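You operate a simulated robot arm through the tools that you are given. There is no shell and no other tool. Be economical: measure what you need, move in short steps, check, and stop when the job is done.

The job below is to be done with a simulated robot arm. You get a single attempt, and the scene is never put back.

Task
Press the hold button two times.

The check looks at the end state, three seconds after you hand in, the way a careful person would. Anything else that was tipped, shoved, dropped, spilled or broken makes it a failure.

Robot
A 7-joint arm with a two-finger parallel gripper on a trunk, on a base that drives. Base frame: it is fixed to the floor where the robot stands at the start and does not move with it; the origin is under the middle of the robot, x ahead of it, y to its left, z up. Readings come in mm, rad, newtons and seconds.
With the tool pointing down near the work surface it reaches from about 340 to 760 mm from the robot's upright axis, wherever it stands. Its first joint turns from -2.007 to 2.007 rad. Places, roughly: hold button [500, 0, 800]. Payload 3.91 kg.
The tool frame sits at the grasp point between the pads (the TCP): z along the fingers, y along the line on which they close. The tips reach 30 mm beyond it. The gripper opens to 110 mm. The fingers are 20 mm wide and 10 mm thick; the gripper's body (48 by 112 mm) begins 55 mm behind the TCP.
Orientation is that of the tool frame in the base frame, as a unit quaternion [x, y, z, w]. With the fingers straight down and closing along the base's y, the tool's x points along the base's -x, its y along +y and its z along -z.

Tools
- The arm moves only by the tool nudge_tool. Its argument "targets" is a list of rows, each a list of 3 entries, a list of its own where there are three numbers: the turn, a rotation vector about the base's x, y, z in rad, then the shift along the base's x, y, z in mm, then the gripper command, from -1 (shut) to 1 (fully open), values between in proportion. In form: [[[ax, ay, az], [dx, dy, dz], jaw], ...]. A call has 1 to 20 rows; each row is the pose to reach, as a shift and turn from the pose commanded when the call began. Each row takes 0.2 s and may step no farther than 50 mm and 0.15 rad from the row before; otherwise, or with a gripper value out of range, the whole call is refused. A pose out of reach is approached as far as the arm can. The call stops where the force on the tool passes 40 N (or 10 N more than at its start, if that is more) or the arm is blocked; 0.2 s more then pass. The fingers move at their own pace (about 108 mm/s each) and stop on an object; they squeeze with about 29 N. The grip force told is the motor's: it shows also when the fingers shut on nothing. Time passes only in rows, and 0.2 s behind the last, so rows that repeat a pose let the fingers close. The reply holds the time, the measured pose of the TCP, the force on the tool along the base axes, the opening and the grip force, in the units named above and with some noise, and new pictures: "views" is both (left out), scene, wrist or none.
- Cameras (640 x 400 px; columns grow to the right, rows downward): "scene" is now at [26.5, 149.3, 1491.6]; the picture's right is [-0.03, -1.00, 0.00], its down [-0.65, 0.02, -0.76] and it looks along [0.76, -0.02, -0.65] (base axes); focal length 254 px, centre (320, 200). "wrist" rides on the gripper at [72, 17, -103] in the tool frame; the picture's right is [-0.23, 0.97, 0.00], its down [-0.76, -0.18, -0.62] and it looks along [-0.61, -0.14, 0.78] (tool axes); focal length 222 px, centre (320, 200). There is no depth. A picture from a camera that has moved, and an enlarged one, comes with that camera's place and axes in the base frame and with its lens.
- lift_body(by): slides the trunk up (or, below 0, down) by that many mm; the arm and the scene camera ride with it, the base frame stays. It gives what a move gives, with no picture.
- steer(legs): drives the robot by 1 to 6 legs, each [ahead, turn to the left] in mm and rad, along the robot's own axes; the way and the turn of a leg run together, so that a leg with both is an arc; at most 1500 mm and 3.142 rad a leg. The arm and the cameras ride along, it lands a little off, and it stops where it bumps. It gives what a move gives, and a new picture of the scene camera.
- pan_tilt(pan, tilt): turns the head with the scene camera to pan (to the left, within 2.705 rad either way) and tilt (down, from -0.506 to 1.204), counted from straight ahead of the robot. It gives what a move gives, and a new picture of the scene camera.
- zoom(camera, box): a new picture of the part [left, top, right, bottom] of that camera's present view, enlarged. No time passes.
- close_job(): hands the job in; it is judged then, once.

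Go step by step. Nothing tells you exact positions but the pictures and the camera data: compare them with the known pose of the tool, close in by small moves and look again before you grip or let go. The budget is 120 turns and 170 pictures, counting those below and the enlarged ones. Unless the task says otherwise, let go and move clear before handing in, and close with one line.

The tools are called as name(argument=value, ...) on one line, values as JSON. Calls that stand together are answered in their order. nudge_tool: Moves the arm, as the interface text tells. Its arguments: {"type":"object","properties":{"targets":{"type":"array","items":{"type":"array"}},"views":{"type":"string","enum":["both","scene","wrist","none"]}},"required":["targets"]} The other tools are called the same way: lift_body (by) slides the trunk up or down; steer (legs) drives the base; pan_tilt (pan, tilt) turns the head that bears the scene camera; zoom (camera, box) takes an enlarged picture of a part of a camera's view; close_job () hands the job in.

At the start:

```text
time_s: 0.0
ee_pos: [530.4, 121.5, 1021.1]
ee_rot: [-0.004, 1.0, 0.0, 0.0]
wrist_force: [-0.2, 0.9, -0.5]
grip_width: 109.9
grasp_force: 0.0
trunk travel left (down, up): [-600.0, 390.0]
robot x, y, heading: [0.1, 0.5, 0.001]
head pan, tilt: [-0.03, 0.714]
```

scene: 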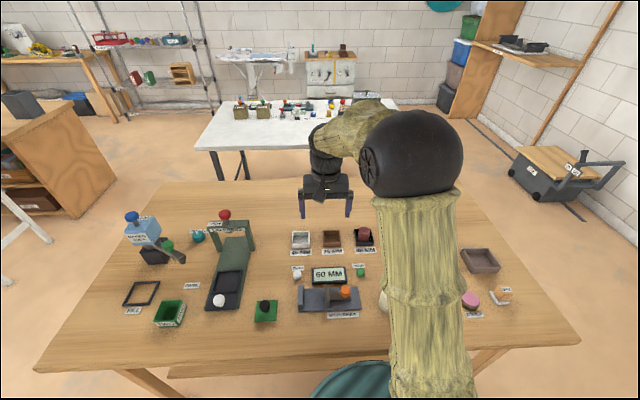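
wrist: 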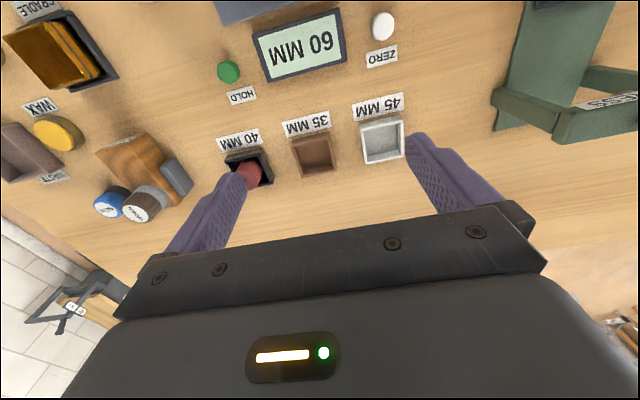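

The green HOLD button sits to the right of the 60 MM display, and both cameras put it near [483, 11, 800]. I'll zoom in to look closer before moving.

zoom(camera="scene", box=[270, 215, 400, 325])

zoom(camera="wrist", box=[180, 0, 420, 150])

```text
3.64 times, centred on (335, 270) of scene
camera zoom: at [26.5, 149.3, 1491.6], right [-0.03, -1.0, 0.0], down [-0.65, 0.02, -0.76], along [0.76, -0.02, -0.65], focal length 925 px, centre (266, -54)
```

zoom: 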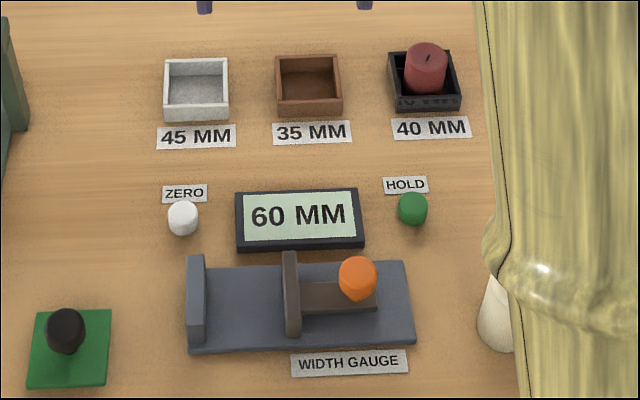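

```text
2.67 times, centred on (300, 75) of wrist
camera zoom: at [456.5, 136.0, 1125.9], right [0.22, 0.98, 0.0], down [0.76, -0.17, 0.62], along [0.61, -0.14, -0.78], focal length 592 px, centre (373, 533)
```

zoom: 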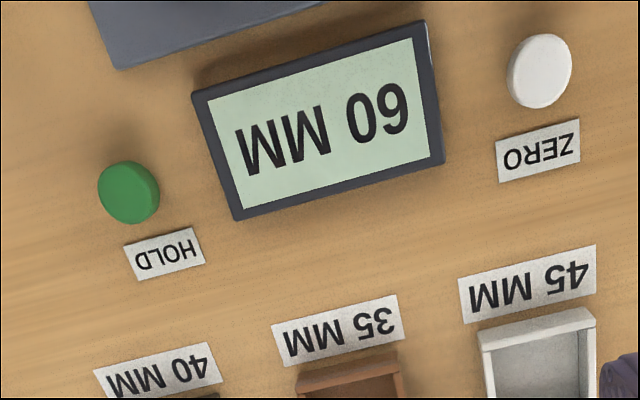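

The gauge is nearby, so I'll shut the gripper, move over the button at a safe height and look again.

nudge_tool(targets=[[[0, 0, 0], [0, 0, 0], -1], [[0, 0, 0], [-16, -38, 0], -1], [[0, 0, 0], [-32, -76, 0], -1], [[0, 0, 0], [-47, -112, 0], -1], [[0, 0, 0], [-47, -112, -40], -1], [[0, 0, 0], [-47, -112, -80], -1], [[0, 0, 0], [-47, -112, -115], -1], [[0, 0, 0], [-47, -112, -115], -1]])

```text
time_s: 1.8
ee_pos: [483.6, 4.6, 907.2]
ee_rot: [-0.004, 1.0, 0.0, -0.001]
wrist_force: [0.5, 0.1, -0.2]
grip_width: 0.1
grasp_force: 29.1
trunk travel left (down, up): [-600.0, 390.0]
robot x, y, heading: [-0.7, -2.2, 0.0]
head pan, tilt: [-0.03, 0.714]
camera scene: at [26.6, 149.3, 1491.6], right [-0.03, -1.0, 0.0], down [-0.65, 0.02, -0.76], along [0.76, -0.02, -0.65], focal length 254 px, centre (320, 200)
camera wrist: at [410.6, 21.0, 1011.0], right [0.22, 0.98, 0.0], down [0.76, -0.17, 0.62], along [0.61, -0.14, -0.78], focal length 222 px, centre (320, 200)
```

scene: 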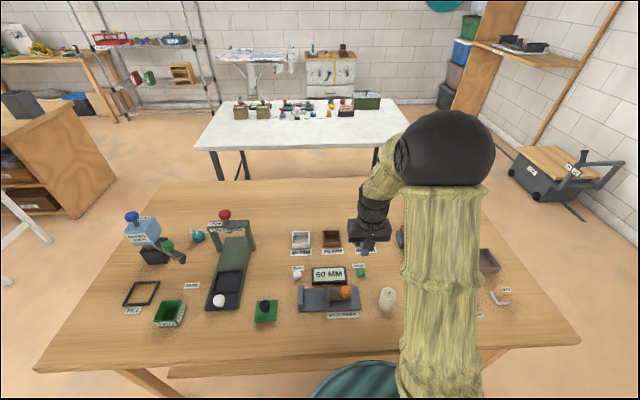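
wrist: 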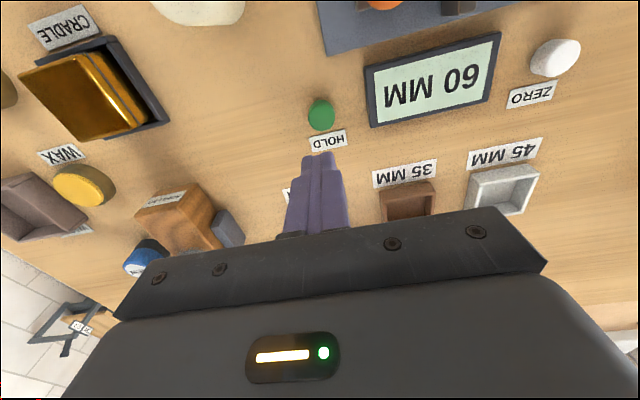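

The tip is over the button area, but the cameras disagree by about 10 mm in x. I'll descend partway and zoom with both.

nudge_tool(targets=[[[0, 0, 0], [-3, 3, -25], -1], [[0, 0, 0], [-5, 3, -45], -1], [[0, 0, 0], [-5, 3, -45], -1]], views="none")

zoom(camera="scene", box=[312, 230, 408, 290])

zoom(camera="wrist", box=[240, 60, 400, 160])

```text
time_s: 2.6
ee_pos: [476.3, 9.8, 862.5]
ee_rot: [-0.004, 1.0, 0.0, 0.0]
wrist_force: [0.0, 0.2, 0.7]
grip_width: 0.0
grasp_force: 28.7
trunk travel left (down, up): [-600.0, 390.0]
robot x, y, heading: [-2.1, 0.1, 0.002]
head pan, tilt: [-0.03, 0.714]
```

```text
6.67 times, centred on (360, 260) of scene
camera zoom: at [26.5, 149.2, 1491.6], right [-0.03, -1.0, 0.0], down [-0.65, 0.02, -0.76], along [0.76, -0.02, -0.65], focal length 1696 px, centre (53, -200)
```

zoom: 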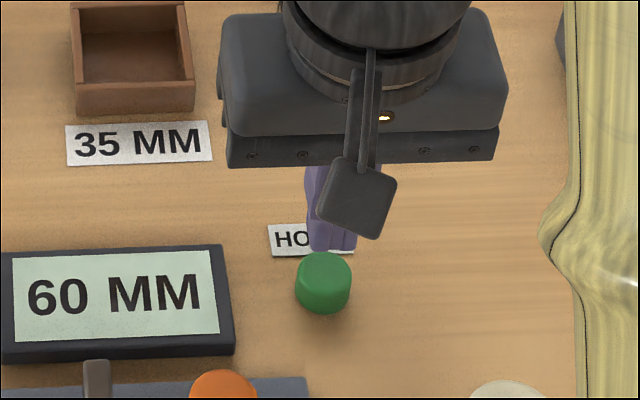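

```text
4.00 times, centred on (320, 110) of wrist
camera zoom: at [403.2, 25.2, 965.7], right [0.22, 0.98, 0.0], down [0.76, -0.17, 0.62], along [0.61, -0.14, -0.78], focal length 888 px, centre (320, 560)
```

zoom: 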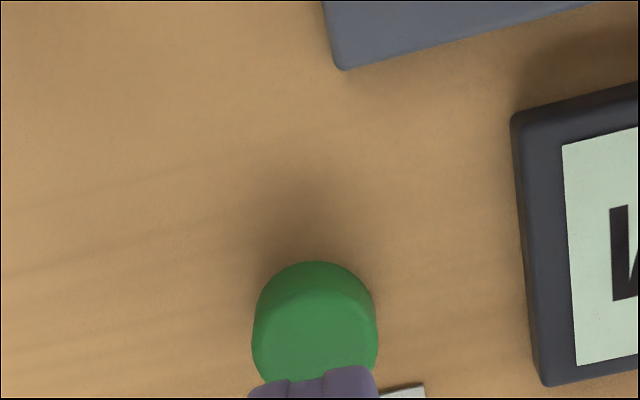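

The tip is now over the button's top, near [477, 8, 800], with about 30 mm to go. I'll come down close and feel for contact.

nudge_tool(targets=[[[0, 0, 0], [0.5, -1, -12], -1], [[0, 0, 0], [0.5, -1, -22], -1], [[0, 0, 0], [0.5, -1, -22], -1]])

zoom(camera="scene", box=[312, 230, 408, 290])

```text
time_s: 3.4
ee_pos: [478.1, 9.8, 840.2]
ee_rot: [-0.003, 1.0, -0.001, 0.0]
wrist_force: [0.4, 0.1, 0.8]
grip_width: 0.1
grasp_force: 29.0
trunk travel left (down, up): [-600.0, 390.0]
robot x, y, heading: [-0.8, 1.1, 0.004]
head pan, tilt: [-0.03, 0.714]
camera scene: at [26.5, 149.3, 1491.6], right [-0.03, -1.0, 0.0], down [-0.65, 0.02, -0.76], along [0.76, -0.02, -0.65], focal length 254 px, centre (320, 200)
camera wrist: at [404.7, 24.4, 943.2], right [0.22, 0.98, 0.0], down [0.76, -0.17, 0.62], along [0.61, -0.14, -0.78], focal length 222 px, centre (320, 200)
```

scene: 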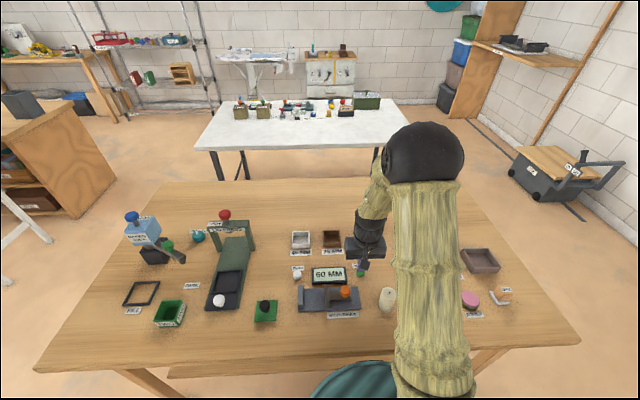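
wrist: 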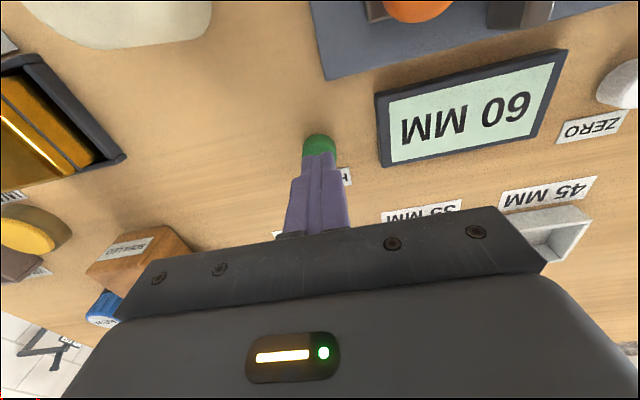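

```text
6.67 times, centred on (360, 260) of scene
camera zoom: at [26.5, 149.3, 1491.6], right [-0.03, -1.0, 0.0], down [-0.65, 0.02, -0.76], along [0.76, -0.02, -0.65], focal length 1696 px, centre (53, -200)
```

zoom: 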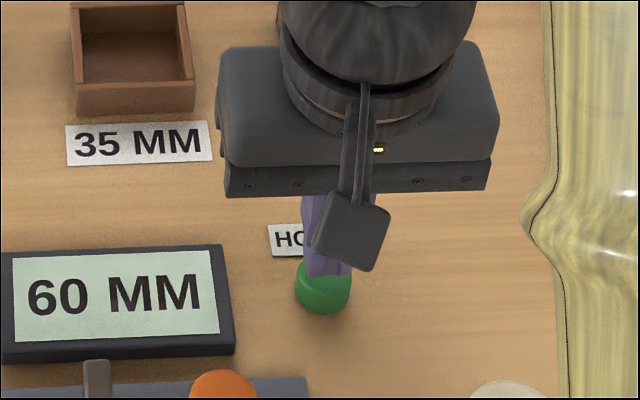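

The tip is about 10 mm above the button and centred on it. I'll go down in 2 mm steps until I feel it.

nudge_tool(targets=[[[0, 0, 0], [0, 1, -4], -1], [[0, 0, 0], [0, 1, -6], -1], [[0, 0, 0], [0, 1, -8], -1], [[0, 0, 0], [0, 1, -10], -1], [[0, 0, 0], [0, 1, -10], -1]], views="none")

zoom(camera="scene", box=[312, 230, 408, 290])

```text
time_s: 4.6
ee_pos: [478.3, 12.2, 832.4]
ee_rot: [-0.004, 1.0, 0.0, 0.0]
wrist_force: [-0.4, -0.2, 0.7]
grip_width: 0.0
grasp_force: 29.6
trunk travel left (down, up): [-600.0, 390.0]
robot x, y, heading: [0.2, 0.9, 0.001]
head pan, tilt: [-0.03, 0.714]
```

```text
6.67 times, centred on (360, 260) of scene
camera zoom: at [26.5, 149.3, 1491.6], right [-0.03, -1.0, 0.0], down [-0.65, 0.02, -0.76], along [0.76, -0.02, -0.65], focal length 1696 px, centre (53, -200)
```

zoom: 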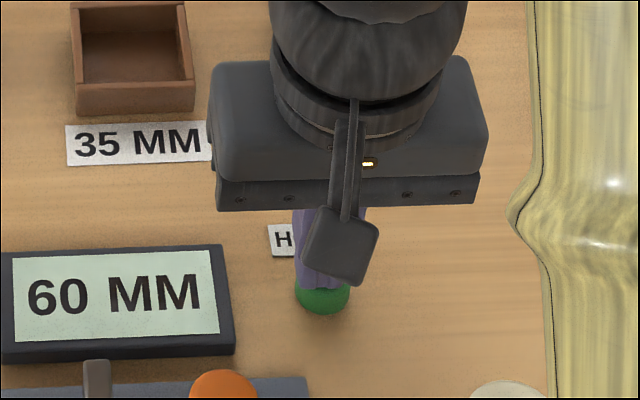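

No contact yet, with the tip near z 802. I'll keep going in small steps.

nudge_tool(targets=[[[0, 0, 0], [0, -1, -2], -1], [[0, 0, 0], [0, -1, -3], -1], [[0, 0, 0], [0, -1, -4], -1], [[0, 0, 0], [0, -1, -4], -1]], views="none")

zoom(camera="scene", box=[312, 230, 408, 290])

```text
time_s: 5.6
ee_pos: [478.4, 9.3, 825.3]
ee_rot: [-0.003, 1.0, 0.0, 0.0]
wrist_force: [0.1, 0.9, 1.6]
grip_width: 0.3
grasp_force: 29.2
trunk travel left (down, up): [-600.0, 390.0]
robot x, y, heading: [-5.7, -1.5, 0.006]
head pan, tilt: [-0.03, 0.714]
```

```text
6.67 times, centred on (360, 260) of scene
camera zoom: at [26.4, 149.3, 1491.6], right [-0.03, -1.0, 0.0], down [-0.65, 0.02, -0.76], along [0.76, -0.02, -0.65], focal length 1696 px, centre (53, -200)
```

zoom: 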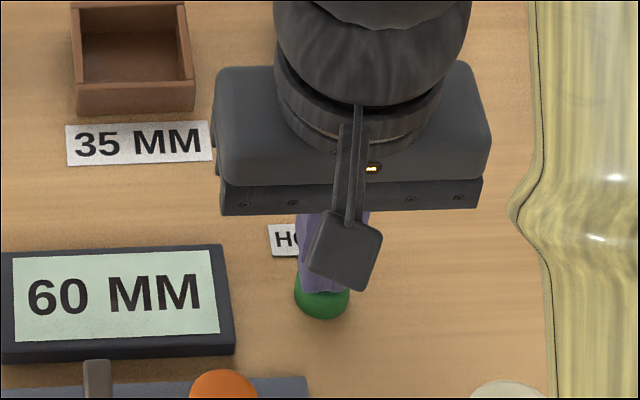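

The force has risen slightly and the button's outline seems lower, so contact has probably begun. I'll push further in small steps.

nudge_tool(targets=[[[0, 0, 0], [0, 0, -1], -1], [[0, 0, 0], [0, 0, -2], -1], [[0, 0, 0], [0, 0, -2], -1]])

zoom(camera="scene", box=[312, 230, 408, 290])

```text
time_s: 6.4
ee_pos: [478.6, 10.7, 826.1]
ee_rot: [-0.004, 1.0, 0.0, 0.001]
wrist_force: [1.8, -0.7, 10.8]
grip_width: 0.2
grasp_force: 29.0
trunk travel left (down, up): [-600.0, 390.0]
robot x, y, heading: [0.1, -2.7, 0.005]
head pan, tilt: [-0.03, 0.714]
camera scene: at [25.8, 149.2, 1491.8], right [-0.03, -1.0, 0.0], down [-0.65, 0.02, -0.76], along [0.76, -0.02, -0.65], focal length 254 px, centre (320, 200)
camera wrist: at [404.6, 25.6, 928.6], right [0.22, 0.98, 0.0], down [0.76, -0.17, 0.62], along [0.61, -0.14, -0.78], focal length 222 px, centre (320, 200)
```

scene: 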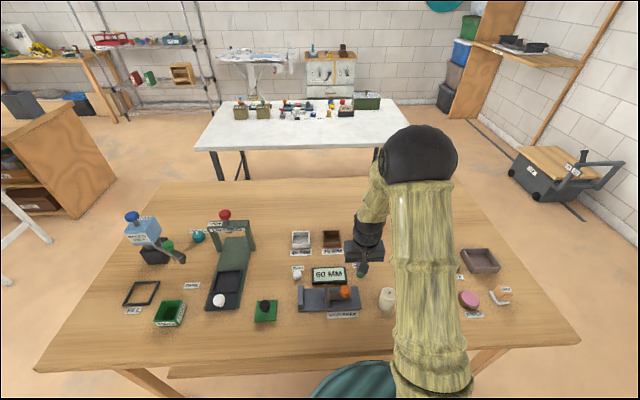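
wrist: 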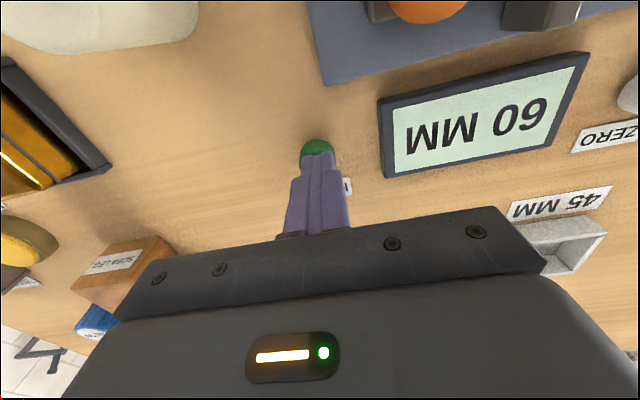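

```text
6.67 times, centred on (360, 260) of scene
camera zoom: at [25.8, 149.2, 1491.8], right [-0.03, -1.0, 0.0], down [-0.65, 0.02, -0.76], along [0.76, -0.02, -0.65], focal length 1696 px, centre (53, -200)
```

zoom: 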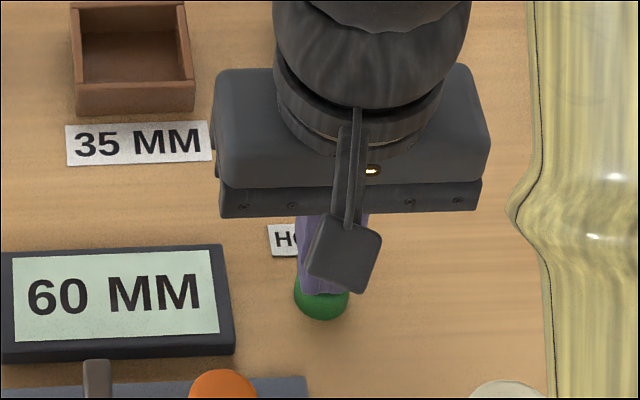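

The force jumped to about 11 N with almost no further travel, so the button is at its stop and that is one press. I'll lift clear and look at the result.

nudge_tool(targets=[[[0, 0, 0], [0, 0, 6], -1], [[0, 0, 0], [0, 0, 16], -1], [[0, 0, 0], [0, 0, 16], -1]], views="none")

zoom(camera="scene", box=[312, 230, 408, 290])

```text
time_s: 7.2
ee_pos: [478.5, 9.7, 840.0]
ee_rot: [-0.004, 1.0, 0.0, 0.0]
wrist_force: [-0.8, -1.1, 0.6]
grip_width: 0.0
grasp_force: 28.6
trunk travel left (down, up): [-600.0, 390.0]
robot x, y, heading: [2.4, -1.3, 0.003]
head pan, tilt: [-0.03, 0.714]
```

```text
6.67 times, centred on (360, 260) of scene
camera zoom: at [26.5, 149.3, 1491.6], right [-0.03, -1.0, 0.0], down [-0.65, 0.02, -0.76], along [0.76, -0.02, -0.65], focal length 1696 px, centre (53, -200)
```

zoom: 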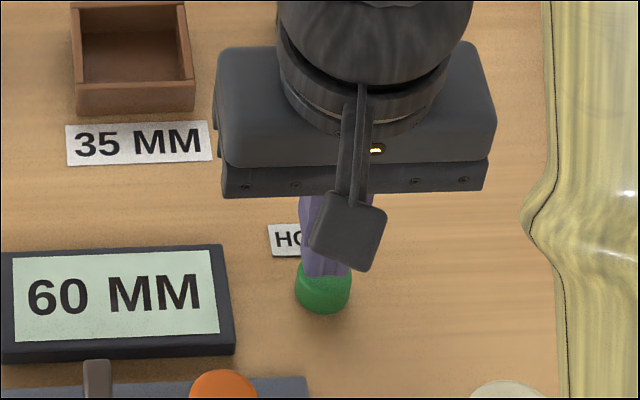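

The button came back up, with its lower edge at its original row. I'll make the second press to the same depth.

nudge_tool(targets=[[[0, 0, 0], [0, 0, -6], -1], [[0, 0, 0], [0, 0, -10], -1], [[0, 0, 0], [0, 0, -13], -1], [[0, 0, 0], [0, 0, -15], -1], [[0, 0, 0], [0, 0, -16], -1], [[0, 0, 0], [0, 0, -16], -1]], views="none")

zoom(camera="scene", box=[312, 230, 408, 290])

```text
time_s: 8.6
ee_pos: [478.6, 9.4, 824.9]
ee_rot: [-0.004, 1.0, 0.0, 0.003]
wrist_force: [6.1, -3.9, 21.2]
grip_width: 0.0
grasp_force: 29.3
trunk travel left (down, up): [-600.0, 390.0]
robot x, y, heading: [-0.9, -2.8, 0.001]
head pan, tilt: [-0.03, 0.714]
```

```text
6.67 times, centred on (360, 260) of scene
camera zoom: at [25.5, 148.8, 1492.0], right [-0.03, -1.0, 0.0], down [-0.65, 0.02, -0.76], along [0.76, -0.02, -0.65], focal length 1696 px, centre (53, -200)
```

zoom: 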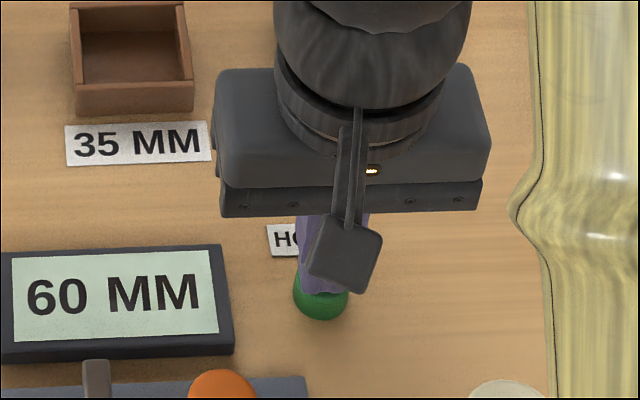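

The second press is at the stop with 21 N. I'll lift well clear and check.

nudge_tool(targets=[[[0, 0, 0], [0, 0, 10], -1], [[0, 0, 0], [0, 0, 40], -1], [[0, 0, 0], [0, 0, 80], -1], [[0, 0, 0], [0, 0, 120], -1], [[0, 0, 0], [0, 0, 120], -1]])

zoom(camera="scene", box=[270, 215, 400, 325])

```text
time_s: 9.8
ee_pos: [478.8, 11.4, 941.9]
ee_rot: [-0.003, 1.0, 0.0, -0.001]
wrist_force: [-0.7, -0.4, 0.4]
grip_width: 0.0
grasp_force: 29.4
trunk travel left (down, up): [-600.0, 390.0]
robot x, y, heading: [-0.7, 1.2, -0.0]
head pan, tilt: [-0.03, 0.714]
camera scene: at [26.5, 149.2, 1491.6], right [-0.03, -1.0, 0.0], down [-0.65, 0.02, -0.76], along [0.76, -0.02, -0.65], focal length 254 px, centre (320, 200)
camera wrist: at [405.5, 26.7, 1044.7], right [0.22, 0.98, 0.0], down [0.76, -0.17, 0.62], along [0.61, -0.14, -0.78], focal length 222 px, centre (320, 200)
```

scene: 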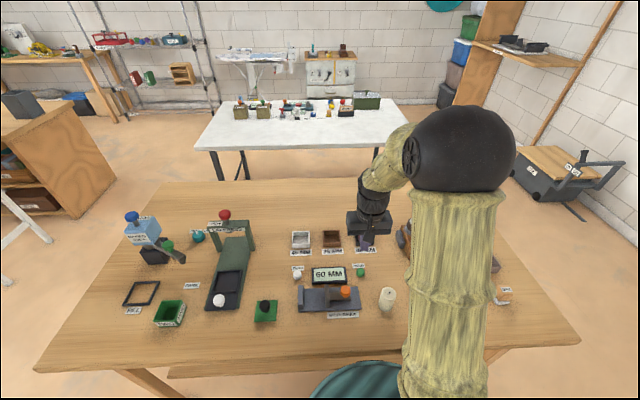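
wrist: 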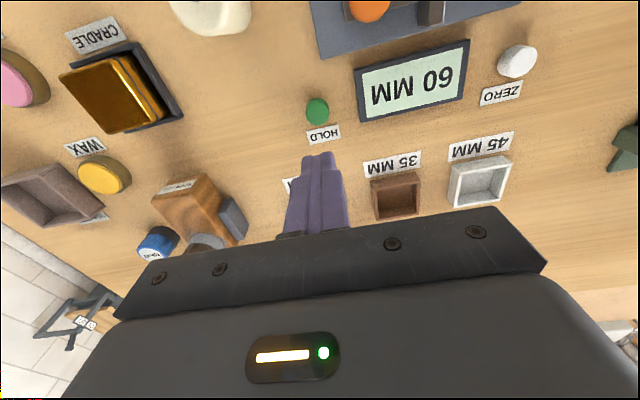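

```text
3.64 times, centred on (335, 270) of scene
camera zoom: at [26.5, 149.2, 1491.6], right [-0.03, -1.0, 0.0], down [-0.65, 0.02, -0.76], along [0.76, -0.02, -0.65], focal length 925 px, centre (266, -54)
```

zoom: 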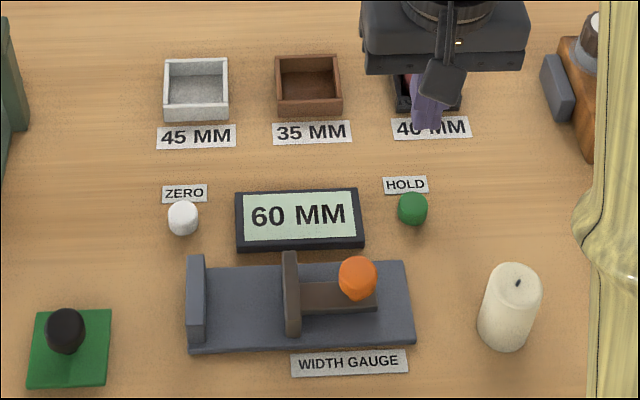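

The button is back up, the tool is clear and nothing I can see has moved, so I'm handing in.

close_job()

```text
The job is handed in.
```

I pressed the HOLD button twice, each time down to its stop with a full release in between; the display read 60 MM throughout, so the presses show only in the force readings and the button's movement.
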